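You operate a simulated robot arm through the tools that you are given. There is no shell and no other tool.

Carry out the task below with a simulated two-armed robot. There is one attempt and no reset: what you move stays moved.

Task
Pick up the dust sheet from the top of the window bench with one hand, pass it to the other hand and put it on the keybed of the grand piano. Set down upright: dust sheet.

Only the result counts: the job must be done as asked and must still hold three seconds after the hand-in. Knocking over, shifting, dropping, spilling or breaking anything else fails it. Flat cloth is picked up by pressing the open fingertips on it (5 to 10 N) and closing them slowly along it; thin cloth reads only 2 to 8 mm in the jaws.

Robot
Two 7-joint arms with three-finger grippers on one trunk, on a base that moves. Base frame: it is fixed to the floor where the robot stands at the start and does not move with it; the origin is under the middle of the robot, x ahead of it, y to its left, z up. Lengths are in mm, angles in degrees, forces in N, time in s.
The left shoulder is at the start at [30, 124, 1008], the right one opposite. With the tool pointing down near the work surface each hand reaches from about 100 to 780 mm from the robot's upright axis, wherever it stands, measured 20 degrees to its own side. Places, roughly: keybed of the grand piano (24x132 cm) [3180, 3860, 700]. Payload 2.2 kg a hand.
The TCP of each hand is the grasp point between the finger pads, 28 mm short of the fingertips. In the tool frame z runs along the fingers and y along their closing line. The gripper opens to 102 mm; its body begins 71 mm behind the TCP.
Orientation is that of the tool frame in the base frame, as a unit quaternion [w, x, y, z]. With the fingers straight down and closing along the base's y, the tool's x points along the base's -x, its y along +y and its z along -z.

Tools
- The arms move only by the tool step_arm. It takes "left_motion", "right_motion" or both (then of equal length, played together; a hand with none holds still); each is a list of rows, each a list of 6 numbers: the shift along the tool's x, y, z in mm, then the turn, a rotation vector about the tool's x, y, z in degrees. In form: [[dx, dy, dz, wx, wy, wz], ...]. A call has 1 to 20 rows; each row shifts and turns the commanded pose from where the row before left it, along the tool's axes as they then stand. "left_jaw" and "right_jaw" are, for a hand that has rows, the gripper command, from -1 (shut) to 1 (fully open), values between in proportion, set as the call begins (left out, the last holds). Rows are played at 5 a second. More than 50 mm and 8.6 degrees between two rows, or a gripper value outside its range, and nothing of the call is played. A pose out of reach is approached as far as the arm can. The call stops where the force on the tool passes 40 N (or 10 N more than at its start, if that is more) or the arm is blocked; 0.2 s more then pass. The fingers move at their own pace (about 143.6 mm/s each) and stop on an object; they squeeze with about 31 N. The grip force told is the motor's: it shows also when the fingers shut on nothing. Time passes only in rows, and 0.2 s behind the last, so rows that do not move let the fingers close. It gives the time, the measured TCP pose, the force on the tool (base axes), the opening and the grip force at its end, in the units of the frame above (readings bear some noise), with the torque about the TCP (base axes, N m) and any sound that the robot's microphone picked up, and new pictures: "show" is both (left out), scene, wrist or none (wrist: the cameras of the hands that moved).
- Cameras (640 x 400 px; columns grow to the right, rows downward): "scene" is now at [35, -31.2, 1713.5]; the picture's right is [-0.41, -0.91, 0.00], its down [-0.77, 0.34, -0.55] and it looks along [0.50, -0.22, -0.84] (base axes); focal length 291 px, centre (320, 200). "left" rides on the left gripper at [72, 38, -86] in its tool frame; the picture's right is [-0.47, 0.89, 0.00], its down [-0.60, -0.32, -0.73] and it looks along [-0.65, -0.34, 0.68] (tool axes); focal length 256 px, centre (320, 200). "right" rides on the right gripper at [69, 44, -86] in its tool frame; the picture's right is [-0.53, 0.85, 0.00], its down [-0.58, -0.36, -0.73] and it looks along [-0.62, -0.39, 0.68] (tool axes); focal length 256 px, centre (320, 200). There is no depth. A picture from a camera that has moved, and an enlarged one, comes with that camera's place and axes in the base frame and with its lens.
- raise_lower(by): moves the trunk up (or, below 0, down) by that many mm; the arms and the scene camera ride with it, the base frame stays. It gives what a move gives, with no picture.
- drive_base(legs): drives the robot by 1 to 6 legs, each [ahead, left, turn to the left] in mm, mm and degrees, along the robot's own axes; the way and the turn of a leg run together, so that a leg with both is an arc; at most 1500 mm and 180 degrees a leg. The arms and the cameras ride along, it lands a little off, and it stops where it bumps. It gives what a move gives, and a new picture of the scene camera.
- head_to(pan, tilt): turns the head with the scene camera to pan (to the left, within 143 degrees either way) and tilt (down, from -29 to 69), counted from straight ahead of the robot. It gives what a move gives, and a new picture of the scene camera.
- close_up(camera, box): a new picture of the part [left, top, right, bottom] of that camera's present view, enlarged. The clock stands still meanwhile.
- close_job(): hands the job in; it is judged then, once.

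Places have to be worked out from the pictures, the camera data and where the tool is seen. Open the grippers and draw the arms clear of the work before you hand the job in, unless the task says otherwise.

The tools are called after "Call:" as name(argument=value, ...) on one line, values as JSON. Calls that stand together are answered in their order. step_arm: Moves the arms, as the interface text tells. Its arguments: {"type":"object","properties":{"left_motion":{"type":"array","items":{"type":"array","items":{"type":"number"}}},"left_jaw":{"type":"number"},"right_motion":{"type":"array","items":{"type":"array","items":{"type":"number"}}},"right_jaw":{"type":"number"},"show":{"type":"string","enum":["both","scene","wrist","none"]}},"required":[]} The other tools are called the same way: raise_lower (by) moves the trunk up or down; drive_base (legs) drives the base; head_to (pan, tilt) turns the head that bears the scene camera; close_up (camera, box) takes an enlarged picture of a part of a camera's view; close_job () hands the job in.

At the start:

```text
t: 0.0
left_eef_pos: [568.7, 43.8, 1103.6]
left_orientation: [0.001, 0.0, 1.0, -0.001]
left_wrist_force: [-0.7, -1.0, -0.4]
left_ft_torque: [-0.02, 0.02, 0.01]
left_width: 102.3
left_grip_force: 0.1
right_eef_pos: [377.2, -319.7, 1050.7]
right_orientation: [0.0, 0.0, 1.0, -0.001]
right_wrist_force: [-0.1, 1.0, 0.4]
right_ft_torque: [-0.03, -0.01, -0.01]
right_width: 101.8
right_grip_force: 0.1
trunk travel left (down, up): [-250.0, 290.0]
robot x, y, heading: [-4.3, 0.9, -0.1]
head pan, tilt (commanded): [-24.1, 56.9]
```

scene: 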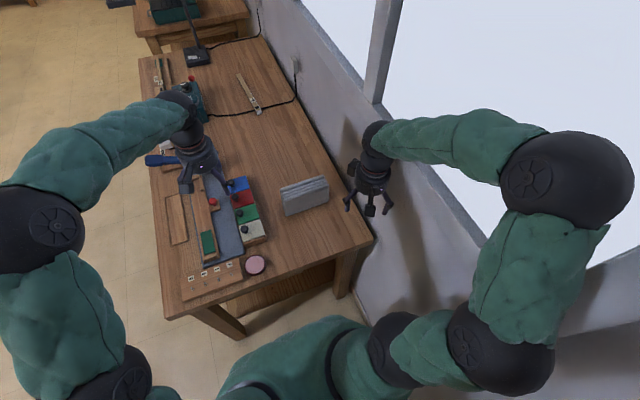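
right: 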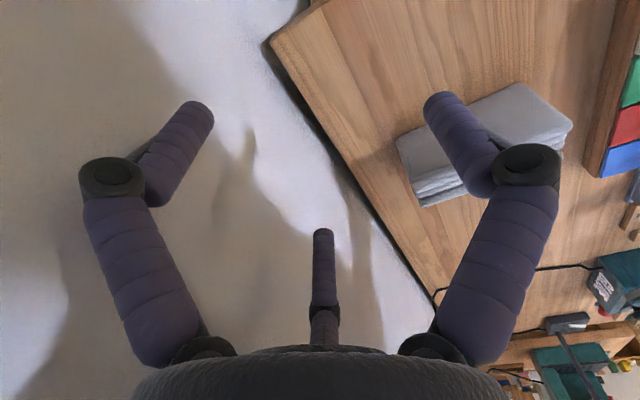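
left: 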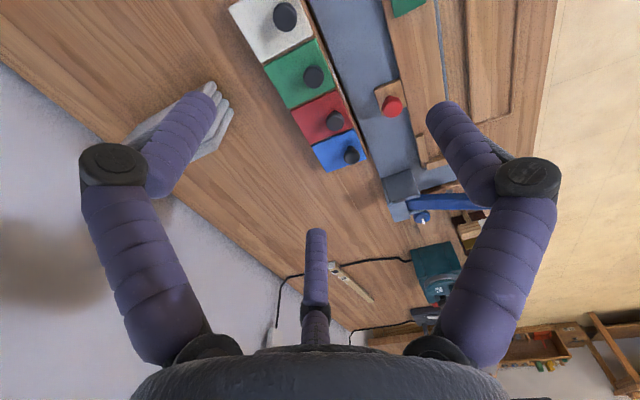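

I start by looking closely at the grey folded item on the bench, which I take to be the dust sheet, and at the bench itself.

Call:
close_up(camera="scene", box=[220, 140, 380, 240])

Call:
close_up(camera="right", box=[360, 40, 640, 215])

Call:
close_up(camera="left", box=[80, 50, 320, 200])

```text
4.00 times, centred on (300, 190) of scene
camera zoom: at [35.0, -31.2, 1713.5], right [-0.41, -0.91, 0.0], down [-0.77, 0.34, -0.55], along [0.5, -0.22, -0.84], focal length 1165 px, centre (400, 240)
```

zoom: 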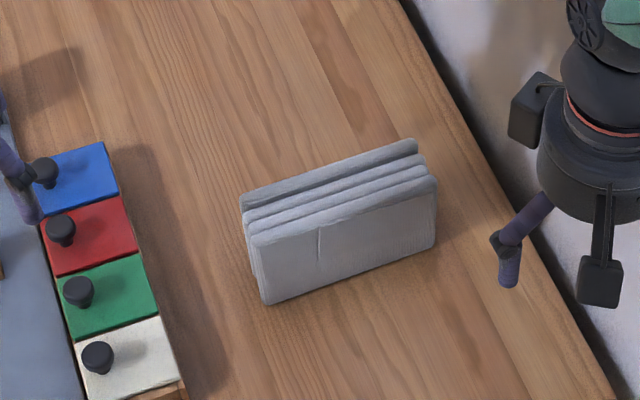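

```text
2.29 times, centred on (500, 128) of right
camera zoom: at [308.0, -276.6, 1138.7], right [0.53, 0.85, 0.0], down [0.58, -0.36, 0.73], along [0.62, -0.39, -0.68], focal length 585 px, centre (-91, 366)
```

zoom: 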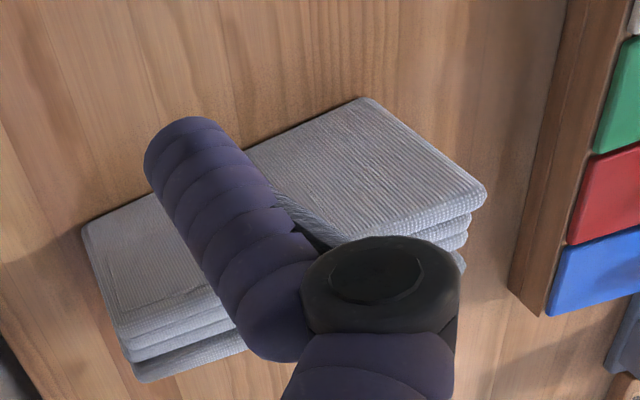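

```text
2.67 times, centred on (200, 125) of left
camera zoom: at [495.4, 82.8, 1189.8], right [0.47, 0.89, 0.0], down [0.6, -0.32, 0.73], along [0.65, -0.34, -0.68], focal length 683 px, centre (640, 400)
```

zoom: 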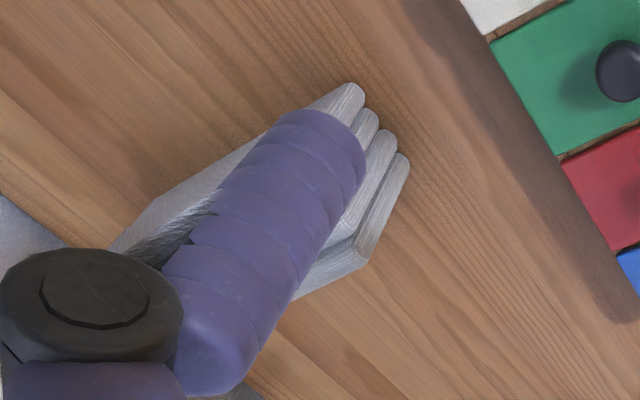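

The grey packet triangulates as a folded sheet standing on its edge, about 165 mm along y (y −132 to −297), about 48 mm thick (x 560 to 610) and about 100 mm high (z 803 to 905). Next I turn the head toward the piano to see the way there.

Call:
head_to(pan=50, tilt=15)

Call:
head_to(pan=100, tilt=25)

Call:
head_to(pan=0, tilt=40)

```text
t: 1.5
left_eef_pos: [569.0, 43.6, 1102.9]
left_orientation: [0.0, 0.001, 1.0, -0.001]
left_wrist_force: [1.1, -0.5, -0.4]
left_ft_torque: [0.01, 0.03, 0.01]
left_width: 101.9
left_grip_force: 0.1
right_eef_pos: [378.1, -319.5, 1050.8]
right_orientation: [0.0, 0.0, 1.0, 0.001]
right_wrist_force: [0.7, 0.3, -0.4]
right_ft_torque: [0.03, 0.03, 0.02]
right_width: 102.3
right_grip_force: 0.0
trunk travel left (down, up): [-250.0, 290.0]
robot x, y, heading: [-2.9, 0.5, -0.1]
head pan, tilt (commanded): [50.0, 15.0]
camera scene: at [31.1, 68.9, 1776.1], right [0.77, -0.64, 0.0], down [-0.17, -0.2, -0.97], along [0.62, 0.74, -0.26], focal length 291 px, centre (320, 200)
```

scene: 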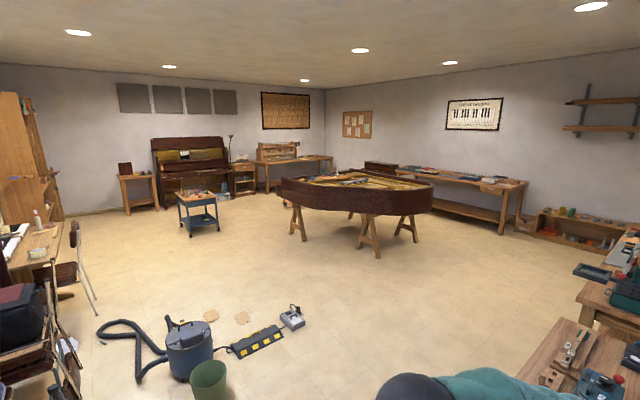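

```text
t: 2.6
left_eef_pos: [568.5, 44.0, 1103.8]
left_orientation: [0.001, 0.0, 1.0, -0.001]
left_wrist_force: [-1.1, -0.9, 0.2]
left_ft_torque: [0.02, -0.02, -0.04]
left_width: 101.9
left_grip_force: 0.1
right_eef_pos: [376.5, -320.8, 1052.4]
right_orientation: [0.0, 0.0, 1.0, 0.0]
right_wrist_force: [-0.8, -0.2, -0.6]
right_ft_torque: [0.05, 0.0, -0.02]
right_width: 102.2
right_grip_force: 0.0
trunk travel left (down, up): [-250.0, 290.0]
robot x, y, heading: [2.3, 0.3, -0.1]
head pan, tilt (commanded): [100.0, 25.0]
camera scene: at [-44.9, 88.2, 1759.9], right [0.98, 0.17, 0.0], down [0.07, -0.42, -0.91], along [-0.16, 0.89, -0.42], focal length 291 px, centre (320, 200)
```

scene: 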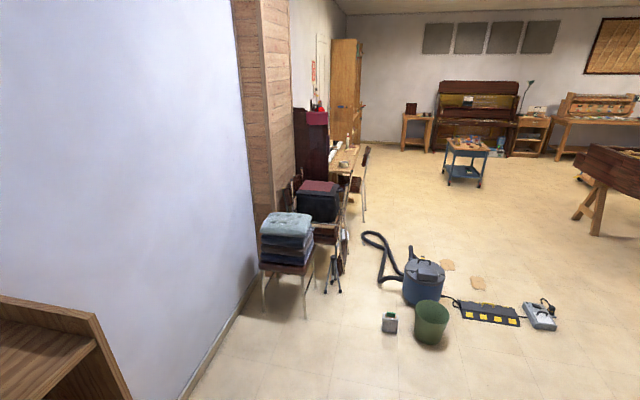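

```text
t: 4.4
left_eef_pos: [568.6, 43.5, 1102.7]
left_orientation: [0.001, 0.0, 1.0, 0.0]
left_wrist_force: [-0.6, 0.1, 0.0]
left_ft_torque: [-0.03, 0.0, 0.0]
left_width: 102.0
left_grip_force: 0.1
right_eef_pos: [376.5, -319.3, 1052.5]
right_orientation: [0.0, 0.0, 1.0, 0.0]
right_wrist_force: [0.1, -0.9, 1.4]
right_ft_torque: [-0.01, 0.0, -0.01]
right_width: 101.8
right_grip_force: 0.1
trunk travel left (down, up): [-250.0, 290.0]
robot x, y, heading: [1.7, 1.0, 0.1]
head pan, tilt (commanded): [0.0, 40.0]
camera scene: at [56.0, -2.5, 1736.6], right [0.0, -1.0, 0.0], down [-0.64, 0.0, -0.77], along [0.77, 0.0, -0.64], focal length 291 px, centre (320, 200)
```

scene: 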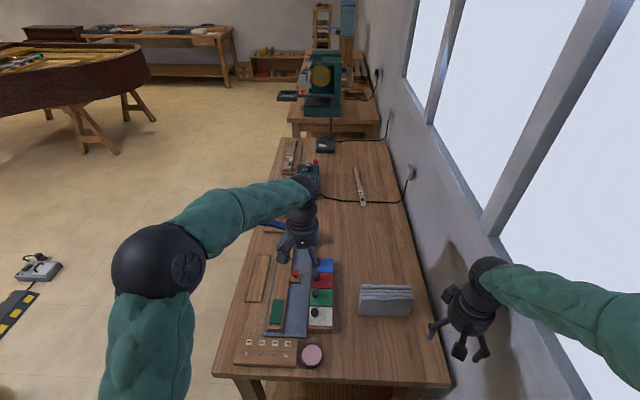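

The piano stands mid-room; I turn the head back to it and enlarge the keybed region to learn its orientation and the way to it.

Call:
head_to(pan=50, tilt=12)

Call:
close_up(camera="scene", box=[250, 140, 450, 265])

Call:
close_up(camera="scene", box=[260, 160, 360, 222])

```text
t: 5.6
left_eef_pos: [569.6, 44.0, 1103.6]
left_orientation: [0.001, 0.0, 1.0, -0.001]
left_wrist_force: [-0.4, -0.2, 0.4]
left_ft_torque: [-0.01, 0.02, 0.0]
left_width: 102.3
left_grip_force: 0.1
right_eef_pos: [376.9, -319.1, 1052.8]
right_orientation: [0.0, 0.0, 1.0, 0.0]
right_wrist_force: [0.9, -0.5, 0.4]
right_ft_torque: [0.01, -0.03, 0.02]
right_width: 101.7
right_grip_force: 0.1
trunk travel left (down, up): [-250.0, 290.0]
robot x, y, heading: [0.4, 2.7, 0.1]
head pan, tilt (commanded): [50.0, 12.0]
camera scene: at [31.0, 68.8, 1781.0], right [0.77, -0.64, 0.0], down [-0.13, -0.16, -0.98], along [0.63, 0.75, -0.21], focal length 291 px, centre (320, 200)
```

scene: 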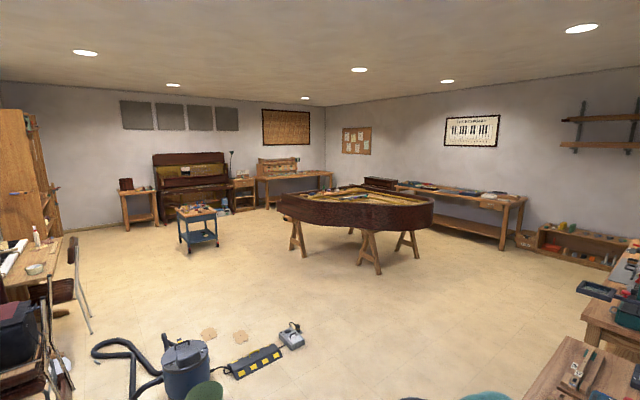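

```text
3.20 times, centred on (350, 202) of scene
camera zoom: at [31.0, 68.8, 1781.0], right [0.77, -0.64, 0.0], down [-0.13, -0.16, -0.98], along [0.63, 0.75, -0.21], focal length 932 px, centre (224, 192)
```

zoom: 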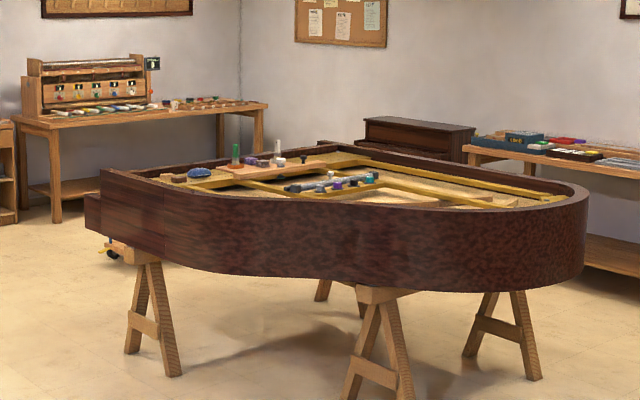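

```text
6.40 times, centred on (310, 191) of scene
camera zoom: at [31.0, 68.8, 1781.0], right [0.77, -0.64, 0.0], down [-0.13, -0.16, -0.98], along [0.63, 0.75, -0.21], focal length 1864 px, centre (384, 258)
```

zoom: 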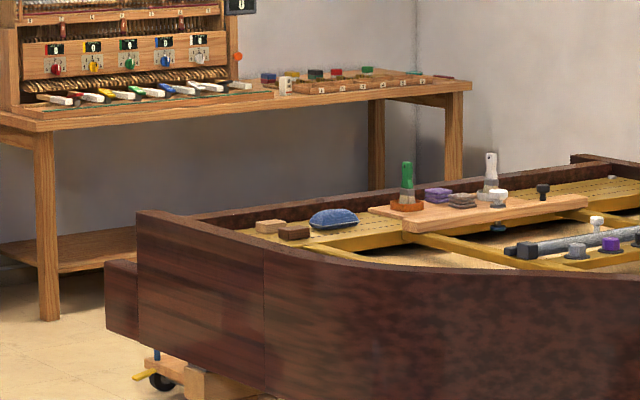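

The keybed is on the far-left end of the piano, facing away from the tail; I will survey it when nearer. First I test how the three fingers move, by half shutting the left hand in free air.

Call:
head_to(pan=5, tilt=48)

Call:
close_up(camera="scene", box=[240, 120, 400, 220])

Call:
step_arm(left_motion=[[0, 0, 0, 0, 0, 0], [0, 0, 0, 0, 0, 0]], left_jaw=0.0, show="both")

Call:
close_up(camera="scene", box=[240, 120, 400, 220])

```text
t: 6.7
left_eef_pos: [568.4, 42.8, 1102.5]
left_orientation: [0.001, 0.0, 1.0, 0.0]
left_wrist_force: [-0.2, -0.4, -0.6]
left_ft_torque: [-0.03, 0.0, 0.0]
left_width: 102.1
left_grip_force: 0.1
right_eef_pos: [377.9, -319.4, 1052.1]
right_orientation: [0.001, 0.0, 1.0, 0.0]
right_wrist_force: [-0.4, -0.6, -0.3]
right_ft_torque: [-0.03, 0.01, 0.01]
right_width: 102.0
right_grip_force: 0.0
trunk travel left (down, up): [-250.0, 290.0]
robot x, y, heading: [2.7, 0.5, -0.1]
head pan, tilt (commanded): [5.0, 48.0]
camera scene: at [49.5, 4.4, 1725.2], right [0.09, -1.0, 0.0], down [-0.74, -0.07, -0.67], along [0.67, 0.06, -0.74], focal length 291 px, centre (320, 200)
```

scene: 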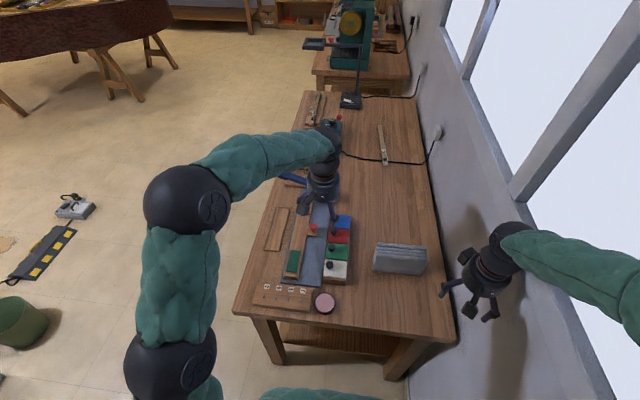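

```text
4.00 times, centred on (320, 170) of scene
camera zoom: at [49.5, 4.4, 1725.2], right [0.09, -1.0, 0.0], down [-0.74, -0.07, -0.67], along [0.67, 0.06, -0.74], focal length 1165 px, centre (320, 320)
```

zoom: 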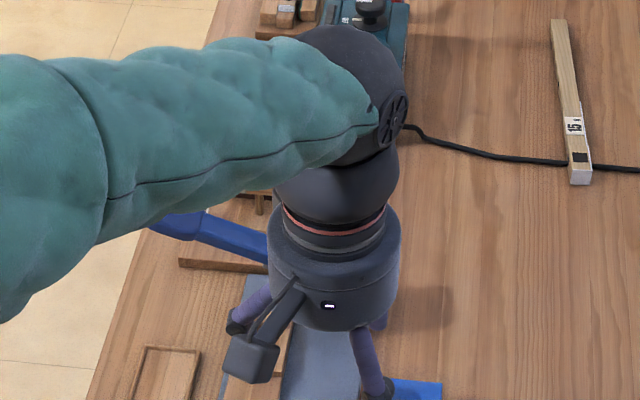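

```text
t: 7.3
left_eef_pos: [568.6, 44.3, 1104.4]
left_orientation: [0.0, 0.0, 1.0, -0.001]
left_wrist_force: [0.3, -0.8, 0.3]
left_ft_torque: [-0.01, -0.01, 0.01]
left_width: 51.0
left_grip_force: 0.0
right_eef_pos: [376.4, -319.8, 1051.3]
right_orientation: [0.0, 0.0, 1.0, 0.0]
right_wrist_force: [-0.3, -0.8, 0.5]
right_ft_torque: [-0.01, -0.02, 0.02]
right_width: 102.0
right_grip_force: 0.0
trunk travel left (down, up): [-250.0, 290.0]
robot x, y, heading: [-1.7, 0.7, -0.3]
head pan, tilt (commanded): [5.0, 48.0]
camera scene: at [49.5, 4.3, 1725.1], right [0.09, -1.0, 0.0], down [-0.74, -0.06, -0.67], along [0.67, 0.06, -0.74], focal length 291 px, centre (320, 200)
camera left: at [495.3, 82.8, 1189.9], right [0.47, 0.89, 0.0], down [0.6, -0.32, 0.73], along [0.65, -0.34, -0.68], focal length 256 px, centre (320, 200)
```

scene: 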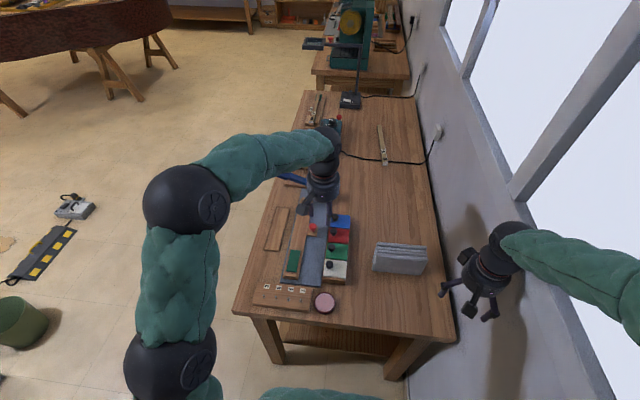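
left: 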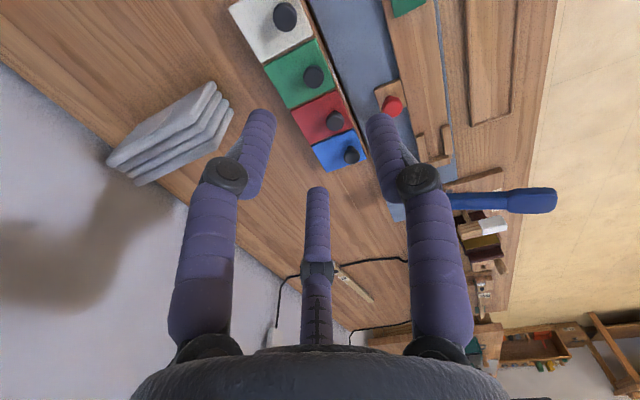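

```text
4.00 times, centred on (320, 170) of scene
camera zoom: at [49.5, 4.3, 1725.1], right [0.09, -1.0, 0.0], down [-0.74, -0.06, -0.67], along [0.67, 0.06, -0.74], focal length 1165 px, centre (320, 320)
```

zoom: 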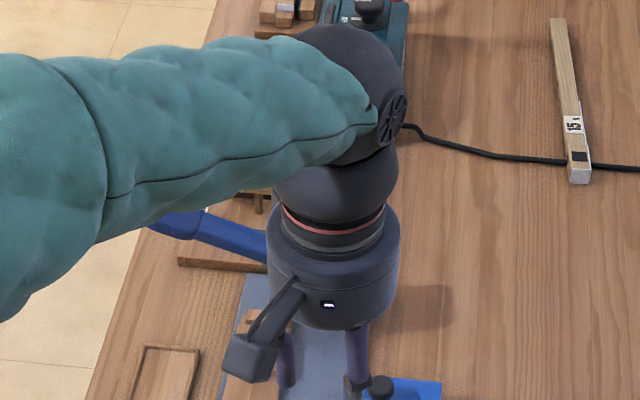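

At 51 mm opening the fingertips sit on a circle, so this is a three-jaw radial gripper: one finger on tool +y and a pair on −y, spread about ±38 mm in tool x. I will take the packet with the right hand from above near its right end, so first I open the left again and bring the right hand over the packet, turning it 90° so it closes along base x.

Call:
step_arm(right_motion=[[-39, 14, 0, 0, 0, 0], [-39, 14, 0, 0, 0, 0], [-39, 14, 0, 0, 0, 0], [-39, 13, 0, 0, 0, 0], [-38, 13, 0, 0, 0, 0], [0, 0, 0, 0, 0, 8.2], [0, 0, 0, 0, 0, 8.2], [0, 0, 0, 0, 0, 8.2], [0, 0, 0, 0, 0, 8.2], [0, 0, 0, 0, 0, 8.2], [0, 0, 0, 0, 0, 8.2], [0, 0, 0, 0, 0, 8.2], [0, 0, 0, 0, 0, 8.2], [0, 0, 0, 0, 0, 8.2], [0, 0, 0, 0, 0, 8.2], [0, 0, 0, 0, 0, 8.0]], right_jaw=1.0, show="both")

```text
t: 10.7
left_eef_pos: [569.2, 44.4, 1103.5]
left_orientation: [0.001, 0.0, 1.0, -0.001]
left_wrist_force: [-0.7, -0.2, 1.8]
left_ft_torque: [0.03, -0.02, -0.02]
left_width: 50.8
left_grip_force: 0.0
right_eef_pos: [570.7, -250.5, 1051.5]
right_orientation: [0.0, 0.708, 0.706, 0.0]
right_wrist_force: [-0.5, 0.2, -0.2]
right_ft_torque: [0.02, 0.02, 0.01]
right_width: 102.2
right_grip_force: 0.1
trunk travel left (down, up): [-250.0, 290.0]
robot x, y, heading: [3.0, 1.1, 0.2]
head pan, tilt (commanded): [5.0, 48.0]
camera scene: at [49.6, 4.3, 1725.1], right [0.09, -1.0, 0.0], down [-0.74, -0.06, -0.67], along [0.67, 0.06, -0.74], focal length 291 px, centre (320, 200)
camera right: at [615.1, -183.8, 1138.6], right [0.84, -0.54, 0.0], down [-0.37, -0.58, 0.73], along [-0.39, -0.62, -0.68], focal length 256 px, centre (320, 200)
```

scene: 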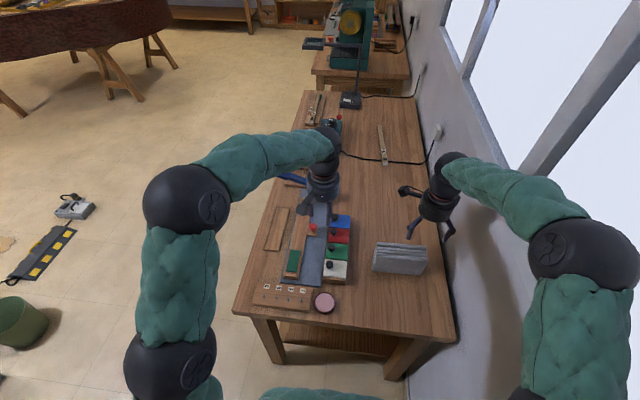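
right: 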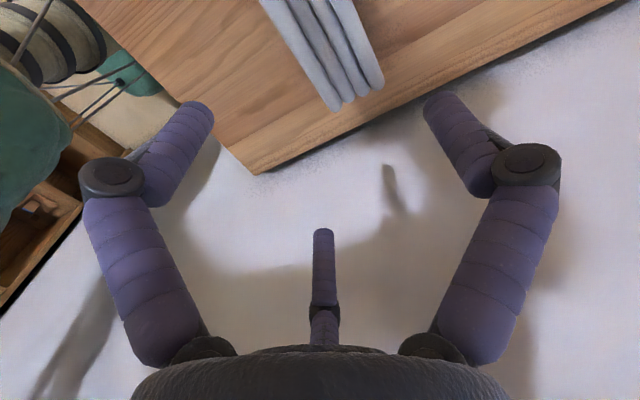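

The right hand turned as planned and sits at [571, −250, 1051]. I enlarge both views to refine the packet's x position, its yaw and its top height.

Call:
close_up(camera="right", box=[230, 0, 422, 120])

Call:
close_up(camera="scene", box=[350, 215, 446, 275])

Call:
close_up(camera="left", box=[90, 60, 282, 180])

```text
3.33 times, centred on (326, 60) of right
camera zoom: at [615.1, -183.8, 1138.6], right [0.84, -0.54, 0.0], down [-0.37, -0.58, 0.73], along [-0.39, -0.62, -0.68], focal length 853 px, centre (300, 667)
```

zoom: 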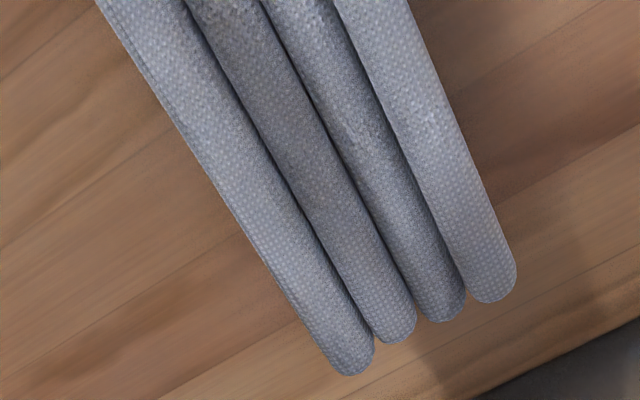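

```text
6.67 times, centred on (398, 245) of scene
camera zoom: at [49.6, 4.3, 1725.1], right [0.09, -1.0, 0.0], down [-0.74, -0.06, -0.67], along [0.67, 0.06, -0.74], focal length 1941 px, centre (-200, -100)
```

zoom: 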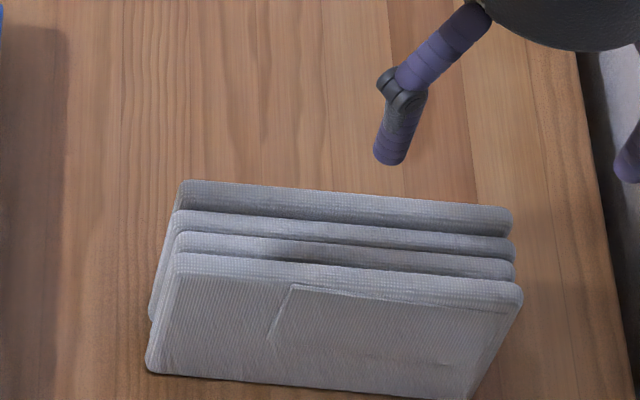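

```text
3.33 times, centred on (186, 120) of left
camera zoom: at [495.4, 82.9, 1189.8], right [0.47, 0.89, 0.0], down [0.6, -0.32, 0.73], along [0.65, -0.34, -0.68], focal length 853 px, centre (767, 467)
```

zoom: 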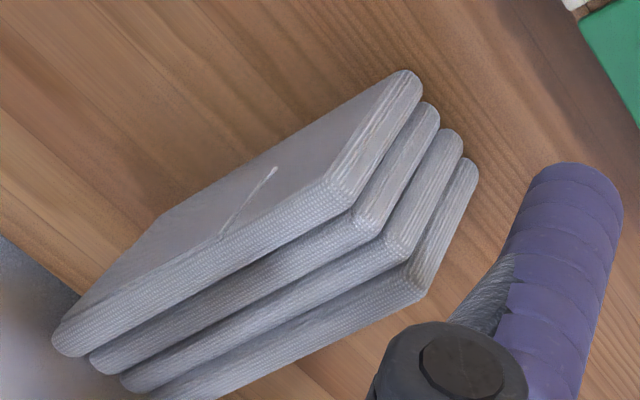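

The packet spans about x 556–613, y −301 to −133, with its top at z ≈ 903, so the hand at x 570.7, y −250.5 should straddle it with about 7 mm each side. I descend until the tips are just above the top and check.

Call:
step_arm(right_motion=[[0, 0, 30, 0, 0, 0], [0, 0, 30, 0, 0, 0], [0, 0, 30, 0, 0, 0], [0, 0, 20, 0, 0, 0], [0, 0, 0, 0, 0, 0]], right_jaw=1.0, show="both")

Call:
close_up(camera="scene", box=[340, 170, 500, 270])

Call:
close_up(camera="left", box=[40, 40, 280, 190])

```text
t: 11.9
left_eef_pos: [568.1, 44.5, 1103.5]
left_orientation: [0.001, 0.001, 1.0, -0.001]
left_wrist_force: [-0.4, -0.9, 0.4]
left_ft_torque: [0.01, -0.02, -0.01]
left_width: 50.9
left_grip_force: 0.1
right_eef_pos: [570.8, -251.8, 943.9]
right_orientation: [0.0, 0.706, 0.708, 0.0]
right_wrist_force: [0.1, -0.3, -0.6]
right_ft_torque: [0.03, 0.02, 0.01]
right_width: 101.6
right_grip_force: 0.1
trunk travel left (down, up): [-250.0, 290.0]
robot x, y, heading: [-0.5, 3.9, 0.0]
head pan, tilt (commanded): [5.0, 48.0]
camera scene: at [49.7, 4.3, 1725.1], right [0.09, -1.0, 0.0], down [-0.74, -0.06, -0.67], along [0.67, 0.06, -0.74], focal length 291 px, centre (320, 200)
camera right: at [614.6, -183.2, 1030.7], right [0.85, -0.53, 0.0], down [-0.36, -0.58, 0.73], along [-0.39, -0.62, -0.68], focal length 256 px, centre (320, 200)
```

scene: 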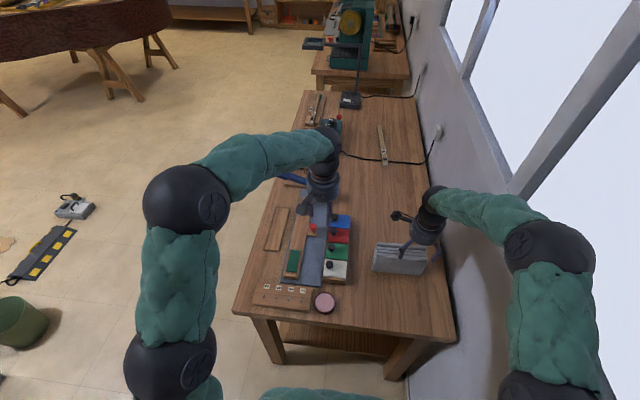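
right: 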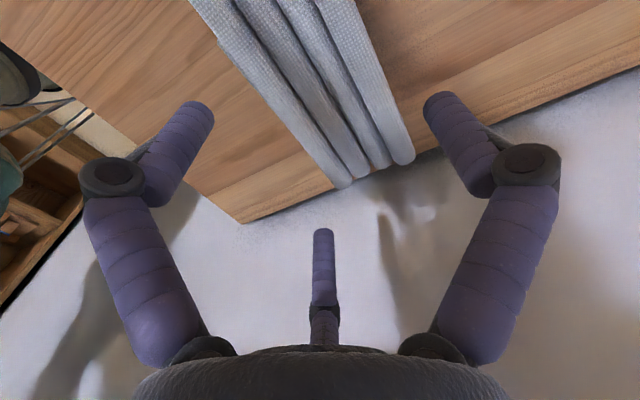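

```text
4.00 times, centred on (420, 220) of scene
camera zoom: at [49.7, 4.3, 1725.1], right [0.09, -1.0, 0.0], down [-0.74, -0.06, -0.67], along [0.67, 0.06, -0.74], focal length 1165 px, centre (-80, 120)
```

zoom: 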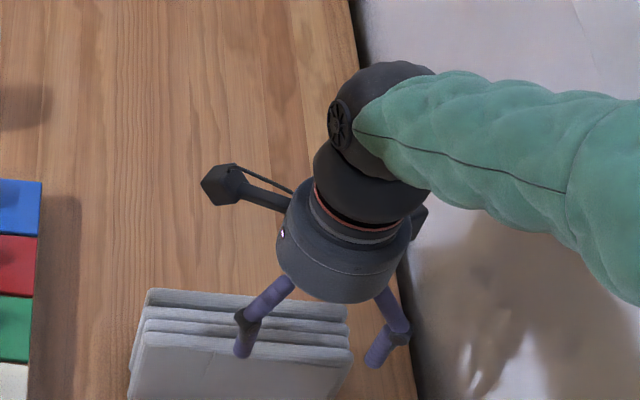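

```text
2.67 times, centred on (160, 115) of left
camera zoom: at [495.5, 82.9, 1189.8], right [0.47, 0.89, 0.0], down [0.6, -0.32, 0.73], along [0.65, -0.34, -0.68], focal length 683 px, centre (747, 427)
```

zoom: 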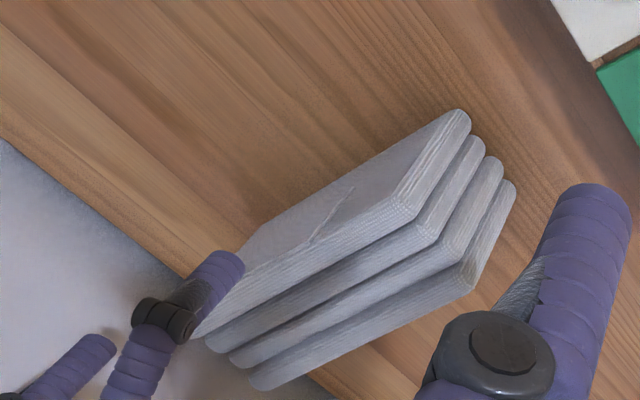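

The fingers straddle the packet in x, but the outer pair finger is right at the packet's end, so I shift 7 mm toward +y and then descend in small steps watching the force.

Call:
step_arm(right_motion=[[7, 0, 0, 0, 0, 0], [0, 0, 12, 0, 0, 0], [0, 0, 12, 0, 0, 0], [0, 0, 10, 0, 0, 0], [0, 0, 0, 0, 0, 0]], right_jaw=1.0, show="both")

Call:
close_up(camera="scene", box=[360, 195, 456, 275])

Call:
close_up(camera="left", box=[40, 60, 232, 180])

```text
t: 13.1
left_eef_pos: [569.7, 44.1, 1103.6]
left_orientation: [0.001, -0.001, 1.0, -0.001]
left_wrist_force: [0.0, -0.3, -0.4]
left_ft_torque: [-0.03, -0.02, 0.0]
left_width: 50.7
left_grip_force: 0.0
right_eef_pos: [572.7, -245.6, 908.6]
right_orientation: [0.0, 0.707, 0.707, 0.0]
right_wrist_force: [0.3, -0.1, 0.2]
right_ft_torque: [-0.01, -0.02, 0.01]
right_width: 101.9
right_grip_force: 0.1
trunk travel left (down, up): [-250.0, 290.0]
robot x, y, heading: [0.0, -0.5, -0.2]
head pan, tilt (commanded): [5.0, 48.0]
camera scene: at [49.4, 4.4, 1725.1], right [0.09, -1.0, 0.0], down [-0.74, -0.06, -0.67], along [0.67, 0.06, -0.74], focal length 291 px, centre (320, 200)
camera right: at [615.0, -176.3, 995.7], right [0.85, -0.53, 0.0], down [-0.36, -0.58, 0.73], along [-0.39, -0.62, -0.68], focal length 256 px, centre (320, 200)
```

scene: 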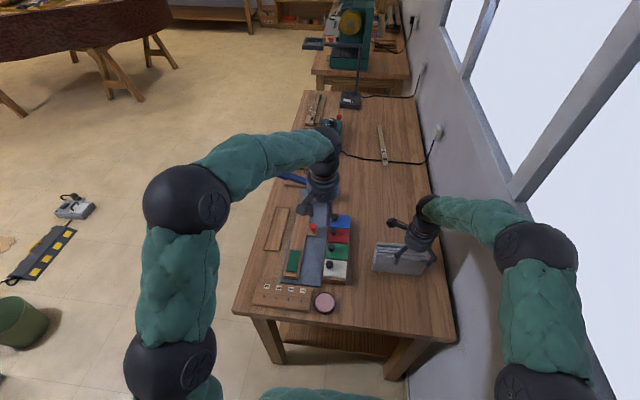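
right: 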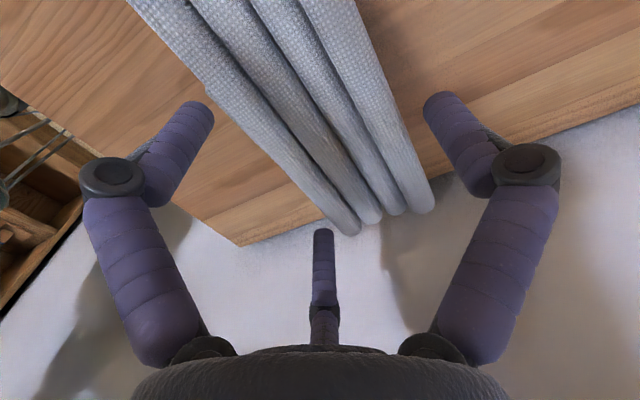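

```text
5.00 times, centred on (408, 235) of scene
camera zoom: at [49.4, 4.4, 1725.1], right [0.09, -1.0, 0.0], down [-0.74, -0.06, -0.67], along [0.67, 0.06, -0.74], focal length 1456 px, centre (-120, 25)
```

zoom: 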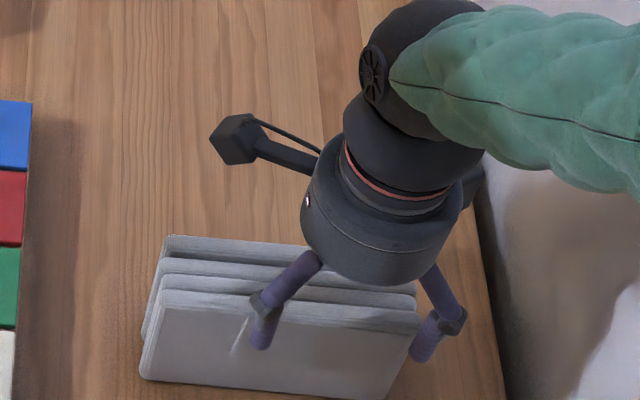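

```text
3.33 times, centred on (136, 120) of left
camera zoom: at [495.3, 83.0, 1189.9], right [0.47, 0.89, 0.0], down [0.6, -0.32, 0.73], along [0.65, -0.34, -0.68], focal length 853 px, centre (933, 467)
```

zoom: 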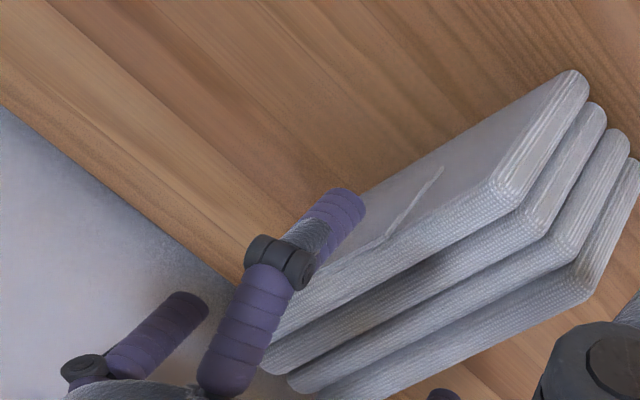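

The fingers straddle the packet with clearance; its right end is nearer y ≈ −296, so I shift 5 mm more inward and descend the last 25 mm to a TCP height of about 883.

Call:
step_arm(right_motion=[[5, 0, 0, 0, 0, 0], [0, 0, 10, 0, 0, 0], [0, 0, 10, 0, 0, 0], [0, 0, 6, 0, 0, 0], [0, 0, 0, 0, 0, 0]], right_jaw=1.0, show="wrist")

Call:
close_up(camera="scene", box=[360, 195, 456, 275])

```text
t: 14.3
left_eef_pos: [568.5, 44.2, 1103.5]
left_orientation: [0.0, -0.001, 1.0, -0.001]
left_wrist_force: [0.8, -0.6, -0.8]
left_ft_torque: [-0.01, 0.02, -0.02]
left_width: 50.9
left_grip_force: 0.0
right_eef_pos: [571.3, -240.2, 882.3]
right_orientation: [0.0, 0.707, 0.707, -0.001]
right_wrist_force: [-0.3, 0.0, 0.1]
right_ft_torque: [0.02, 0.02, 0.0]
right_width: 101.9
right_grip_force: 0.1
trunk travel left (down, up): [-250.0, 290.0]
robot x, y, heading: [1.2, -0.4, -0.4]
head pan, tilt (commanded): [5.0, 48.0]
camera right: at [615.4, -171.2, 969.6], right [0.85, -0.53, 0.0], down [-0.36, -0.58, 0.73], along [-0.39, -0.62, -0.68], focal length 256 px, centre (320, 200)
```

right: 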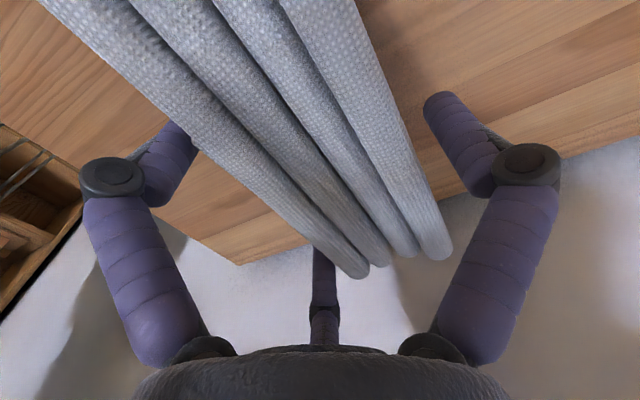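

```text
5.00 times, centred on (408, 235) of scene
camera zoom: at [49.5, 4.4, 1725.1], right [0.09, -1.0, 0.0], down [-0.74, -0.06, -0.67], along [0.67, 0.06, -0.74], focal length 1456 px, centre (-120, 25)
```

zoom: 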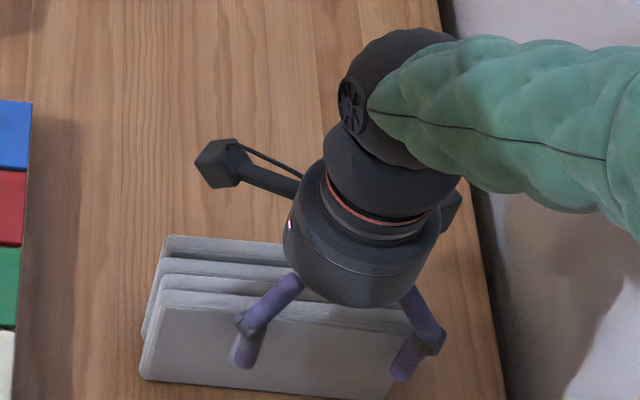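

The camera arm on the right wrist now sticks out over the packet's left half, exactly where the left hand must come in for the pass. I lift clear again and turn the right hand 180° so its camera faces the wall side and looks toward the left hand.

Call:
step_arm(right_motion=[[0, 0, -40, 0, 0, 0], [0, 0, -40, 0, 0, 0], [0, 0, -40, 0, 0, 0], [0, 0, -30, 0, 0, 0], [0, 0, 0, 0, 0, -8.2], [0, 0, 0, 0, 0, -8.2], [0, 0, 0, 0, 0, -8.2], [0, 0, 0, 0, 0, -8.2], [0, 0, 0, 0, 0, -8.2], [0, 0, 0, 0, 0, -8.2], [0, 0, 0, 0, 0, -8.2], [0, 0, 0, 0, 0, -8.2], [0, 0, 0, 0, 0, -8.2], [0, 0, 0, 0, 0, -8.2], [0, 0, 0, 0, 0, -8.0]], right_jaw=1.0, show="none")

Call:
step_arm(right_motion=[[0, 0, 0, 0, 0, -8.2], [0, 0, 0, 0, 0, -8.2], [0, 0, 0, 0, 0, -8.2], [0, 0, 0, 0, 0, -8.2], [0, 0, 0, 0, 0, -8.2], [0, 0, 0, 0, 0, -8.2], [0, 0, 0, 0, 0, -8.2], [0, 0, 0, 0, 0, -8.2], [0, 0, 0, 0, 0, -8.2], [0, 0, 0, 0, 0, -8.2], [0, 0, 0, 0, 0, -8.0], [0, 0, 0, 0, 0, 0]], right_jaw=1.0, show="both")

```text
t: 17.5
left_eef_pos: [568.6, 44.1, 1103.4]
left_orientation: [0.002, 0.0, 1.0, -0.001]
left_wrist_force: [0.4, -0.3, 0.1]
left_ft_torque: [0.02, -0.04, 0.02]
left_width: 51.1
left_grip_force: 0.1
right_eef_pos: [571.1, -238.5, 1032.0]
right_orientation: [0.0, -0.001, 1.0, -0.001]
right_wrist_force: [-0.4, 0.3, -0.3]
right_ft_torque: [0.0, 0.04, 0.01]
right_width: 102.2
right_grip_force: 0.1
trunk travel left (down, up): [-250.0, 290.0]
robot x, y, heading: [1.6, 0.3, 0.1]
head pan, tilt (commanded): [5.0, 48.0]
```

```text
t: 20.1
left_eef_pos: [569.3, 44.4, 1103.9]
left_orientation: [0.0, 0.0, 1.0, -0.001]
left_wrist_force: [-0.1, -0.8, -0.1]
left_ft_torque: [0.02, -0.05, 0.03]
left_width: 50.8
left_grip_force: 0.1
right_eef_pos: [570.7, -239.2, 1031.7]
right_orientation: [0.0, 0.708, -0.706, 0.0]
right_wrist_force: [-1.0, 1.0, 1.0]
right_ft_torque: [0.01, 0.02, -0.03]
right_width: 102.1
right_grip_force: 0.1
trunk travel left (down, up): [-250.0, 290.0]
robot x, y, heading: [-2.4, 0.1, -0.0]
head pan, tilt (commanded): [5.0, 48.0]
camera scene: at [49.6, 4.3, 1725.1], right [0.09, -1.0, 0.0], down [-0.74, -0.06, -0.67], along [0.67, 0.06, -0.74], focal length 291 px, centre (320, 200)
camera right: at [527.2, -309.0, 1119.1], right [-0.85, 0.53, 0.0], down [0.36, 0.58, 0.73], along [0.39, 0.62, -0.68], focal length 256 px, centre (320, 200)
```

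scene: 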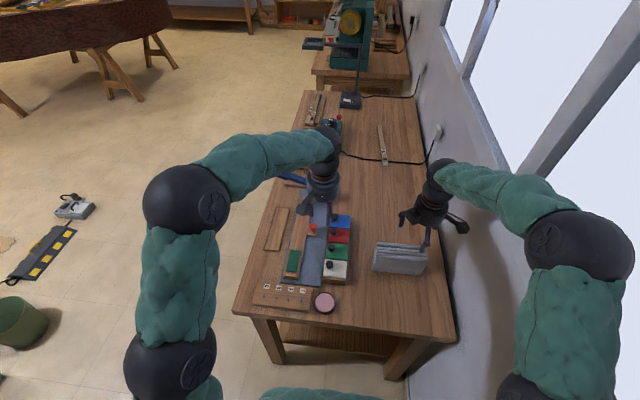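
right: 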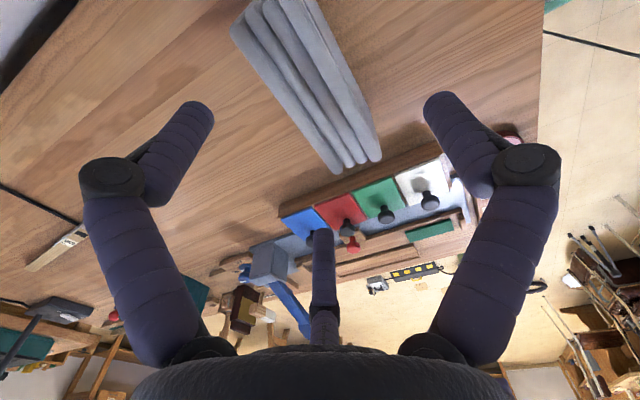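

The wrist turned fully; the packet still reads x ≈ 556–613. With the single finger now on the near side the TCP must sit at x ≈ 598, so I shift 27 mm ahead and descend to just above the packet to check.

Call:
step_arm(right_motion=[[0, -14, 0, 0, 0, 0], [0, -13.5, 0, 0, 0, 0], [0, 0, 35, 0, 0, 0], [0, 0, 35, 0, 0, 0], [0, 0, 28, 0, 0, 0], [0, 0, 0, 0, 0, 0]], right_jaw=1.0, show="wrist")

Call:
close_up(camera="scene", box=[360, 195, 456, 275])

Call:
close_up(camera="left", box=[40, 60, 232, 180])

```text
t: 21.5
left_eef_pos: [568.2, 43.7, 1104.0]
left_orientation: [0.002, 0.0, 1.0, -0.002]
left_wrist_force: [-0.5, -0.4, -0.1]
left_ft_torque: [-0.01, -0.04, -0.01]
left_width: 50.9
left_grip_force: 0.0
right_eef_pos: [597.6, -242.3, 932.6]
right_orientation: [-0.001, -0.707, 0.707, 0.0]
right_wrist_force: [0.4, 0.4, 0.2]
right_ft_torque: [-0.03, 0.01, 0.0]
right_width: 101.9
right_grip_force: 0.0
trunk travel left (down, up): [-250.0, 290.0]
robot x, y, heading: [0.9, 3.0, -0.2]
head pan, tilt (commanded): [5.0, 48.0]
camera right: at [554.8, -311.5, 1019.3], right [-0.85, 0.53, 0.0], down [0.36, 0.58, 0.73], along [0.39, 0.62, -0.68], focal length 256 px, centre (320, 200)
```

right: 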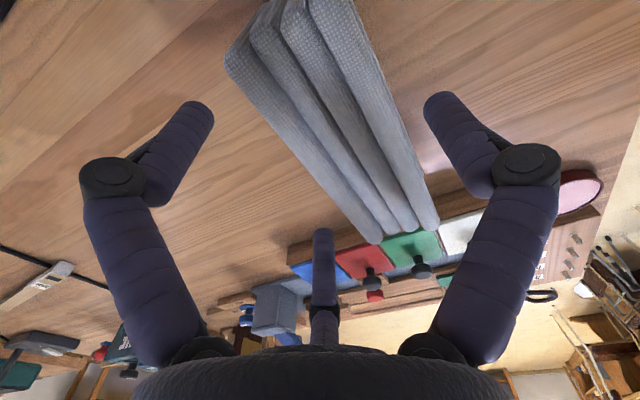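

```text
5.00 times, centred on (408, 235) of scene
camera zoom: at [49.1, 4.5, 1725.2], right [0.09, -1.0, 0.0], down [-0.74, -0.06, -0.67], along [0.67, 0.06, -0.74], focal length 1456 px, centre (-120, 25)
```

zoom: 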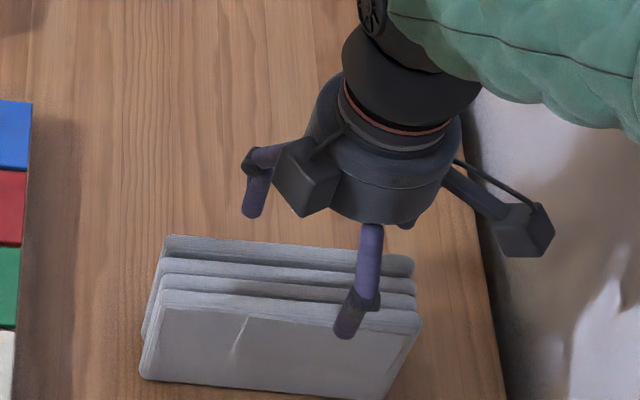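

```text
3.33 times, centred on (136, 120) of left
camera zoom: at [495.1, 83.0, 1190.0], right [0.47, 0.89, 0.0], down [0.6, -0.32, 0.73], along [0.65, -0.34, -0.68], focal length 853 px, centre (933, 467)
```

zoom: 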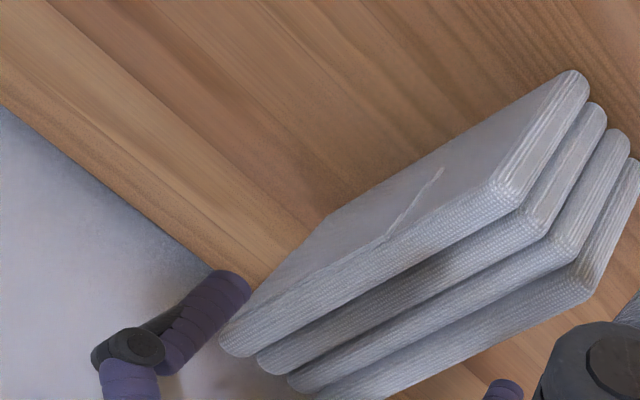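

The hand straddles the packet evenly (finger gaps about 6 and 9 mm). I shift 3 mm back toward the end and descend to TCP z ≈ 891, in small steps with force watched.

Call:
step_arm(right_motion=[[3, 0, 0, 0, 0, 0], [0, 0, 12, 0, 0, 0], [0, 0, 12, 0, 0, 0], [0, 0, 10, 0, 0, 0], [0, 0, 8, 0, 0, 0], [0, 0, 0, 0, 0, 0]], right_jaw=1.0, show="wrist")

Call:
close_up(camera="scene", box=[360, 195, 456, 275])

Call:
close_up(camera="right", box=[160, 0, 560, 250])

```text
t: 22.9
left_eef_pos: [568.4, 44.0, 1103.8]
left_orientation: [0.002, 0.0, 1.0, 0.0]
left_wrist_force: [0.7, -0.4, 0.2]
left_ft_torque: [-0.01, 0.01, 0.01]
left_width: 51.2
left_grip_force: 0.1
right_eef_pos: [599.3, -243.6, 891.5]
right_orientation: [0.0, 0.707, -0.707, 0.0]
right_wrist_force: [-0.2, 0.0, 0.0]
right_ft_torque: [-0.02, 0.0, 0.03]
right_width: 101.9
right_grip_force: 0.0
trunk travel left (down, up): [-250.0, 290.0]
robot x, y, heading: [-3.3, -0.2, 0.0]
head pan, tilt (commanded): [5.0, 48.0]
camera right: at [556.1, -312.6, 978.8], right [-0.85, 0.53, 0.0], down [0.36, 0.58, 0.73], along [0.39, 0.62, -0.68], focal length 256 px, centre (320, 200)
```

right: 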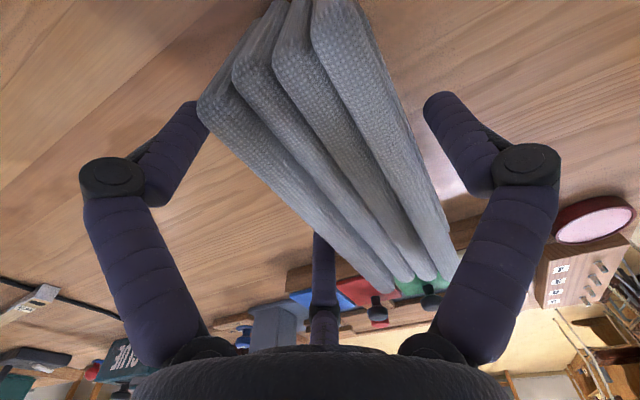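

```text
5.00 times, centred on (408, 235) of scene
camera zoom: at [49.5, 4.3, 1725.1], right [0.09, -1.0, 0.0], down [-0.74, -0.06, -0.67], along [0.67, 0.06, -0.74], focal length 1456 px, centre (-120, 25)
```

zoom: 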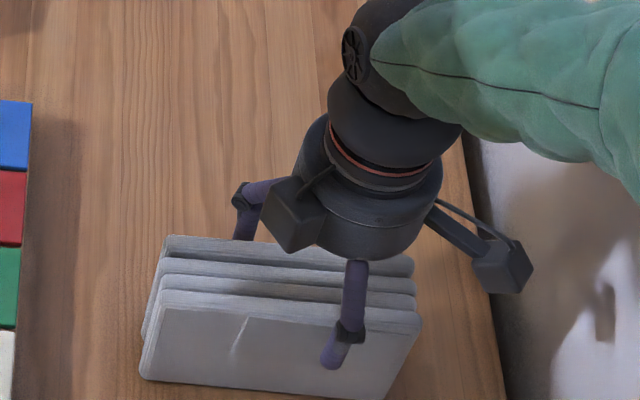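

```text
1.60 times, centred on (360, 125) of right
camera zoom: at [556.1, -312.6, 978.8], right [-0.85, 0.53, 0.0], down [0.36, 0.58, 0.73], along [0.39, 0.62, -0.68], focal length 410 px, centre (256, 320)
```

zoom: 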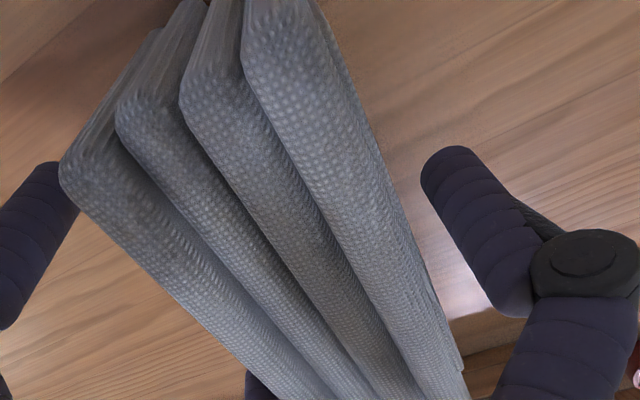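

The fingers are beside both faces and clear of the ends, with no contact force. I first narrow the jaws to near contact, then shut them on the packet.

Call:
step_arm(right_motion=[[0, 0, 0, 0, 0, 0], [0, 0, 0, 0, 0, 0]], right_jaw=0.68, show="none")

Call:
step_arm(right_motion=[[0, 0, 0, 0, 0, 0], [0, 0, 0, 0, 0, 0], [0, 0, 0, 0, 0, 0], [0, 0, 0, 0, 0, 0]], right_jaw=-1.0, show="both")

Call:
close_up(camera="scene", box=[360, 195, 456, 275])

```text
t: 23.5
left_eef_pos: [568.4, 44.1, 1103.1]
left_orientation: [0.001, 0.0, 1.0, -0.001]
left_wrist_force: [-0.3, 0.2, 0.3]
left_ft_torque: [0.01, 0.01, -0.01]
left_width: 51.0
left_grip_force: 0.0
right_eef_pos: [599.2, -242.4, 892.7]
right_orientation: [0.0, 0.707, -0.707, 0.0]
right_wrist_force: [-0.3, -0.4, 0.0]
right_ft_torque: [0.02, 0.05, -0.01]
right_width: 86.0
right_grip_force: 0.6
trunk travel left (down, up): [-250.0, 290.0]
robot x, y, heading: [0.2, 0.7, -0.1]
head pan, tilt (commanded): [5.0, 48.0]
```

```text
t: 24.5
left_eef_pos: [568.2, 44.1, 1103.3]
left_orientation: [0.001, 0.001, 1.0, 0.0]
left_wrist_force: [0.6, 0.2, 0.2]
left_ft_torque: [0.01, 0.01, -0.01]
left_width: 50.9
left_grip_force: 0.1
right_eef_pos: [599.7, -242.5, 893.4]
right_orientation: [0.001, -0.707, 0.708, 0.0]
right_wrist_force: [-1.5, -0.8, 4.6]
right_ft_torque: [0.01, 0.12, -0.06]
right_width: 81.0
right_grip_force: 31.1
trunk travel left (down, up): [-250.0, 290.0]
robot x, y, heading: [-1.4, -1.3, 0.1]
head pan, tilt (commanded): [5.0, 48.0]
camera scene: at [49.0, 4.4, 1725.2], right [0.09, -1.0, 0.0], down [-0.74, -0.06, -0.67], along [0.67, 0.06, -0.74], focal length 291 px, centre (320, 200)
camera right: at [555.9, -312.5, 979.3], right [-0.85, 0.53, 0.0], down [0.36, 0.58, 0.73], along [0.39, 0.62, -0.68], focal length 256 px, centre (320, 200)
```

scene: 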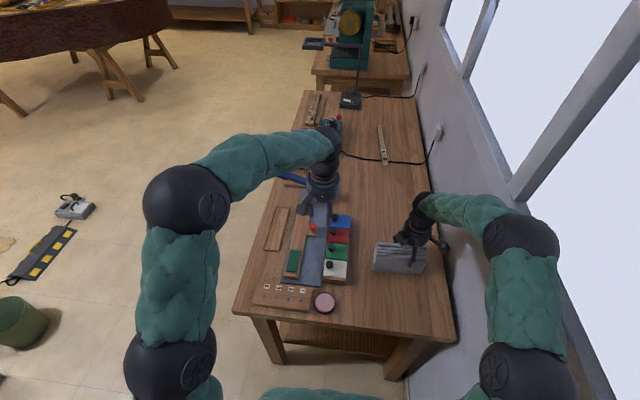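
right: 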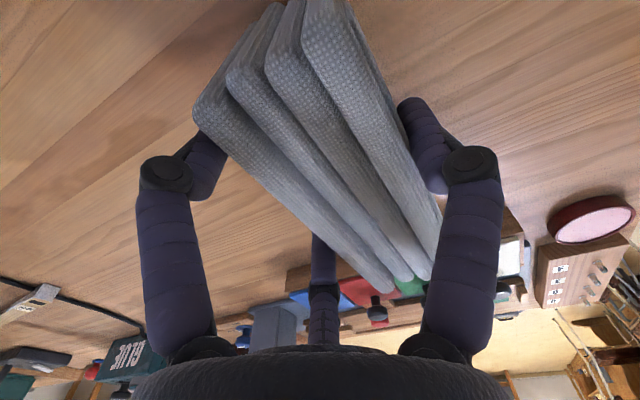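

```text
5.00 times, centred on (408, 235) of scene
camera zoom: at [49.0, 4.4, 1725.2], right [0.09, -1.0, 0.0], down [-0.74, -0.06, -0.67], along [0.67, 0.06, -0.74], focal length 1456 px, centre (-120, 25)
```

zoom: 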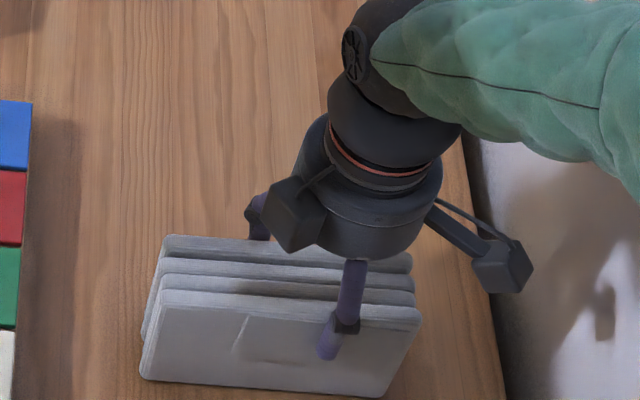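

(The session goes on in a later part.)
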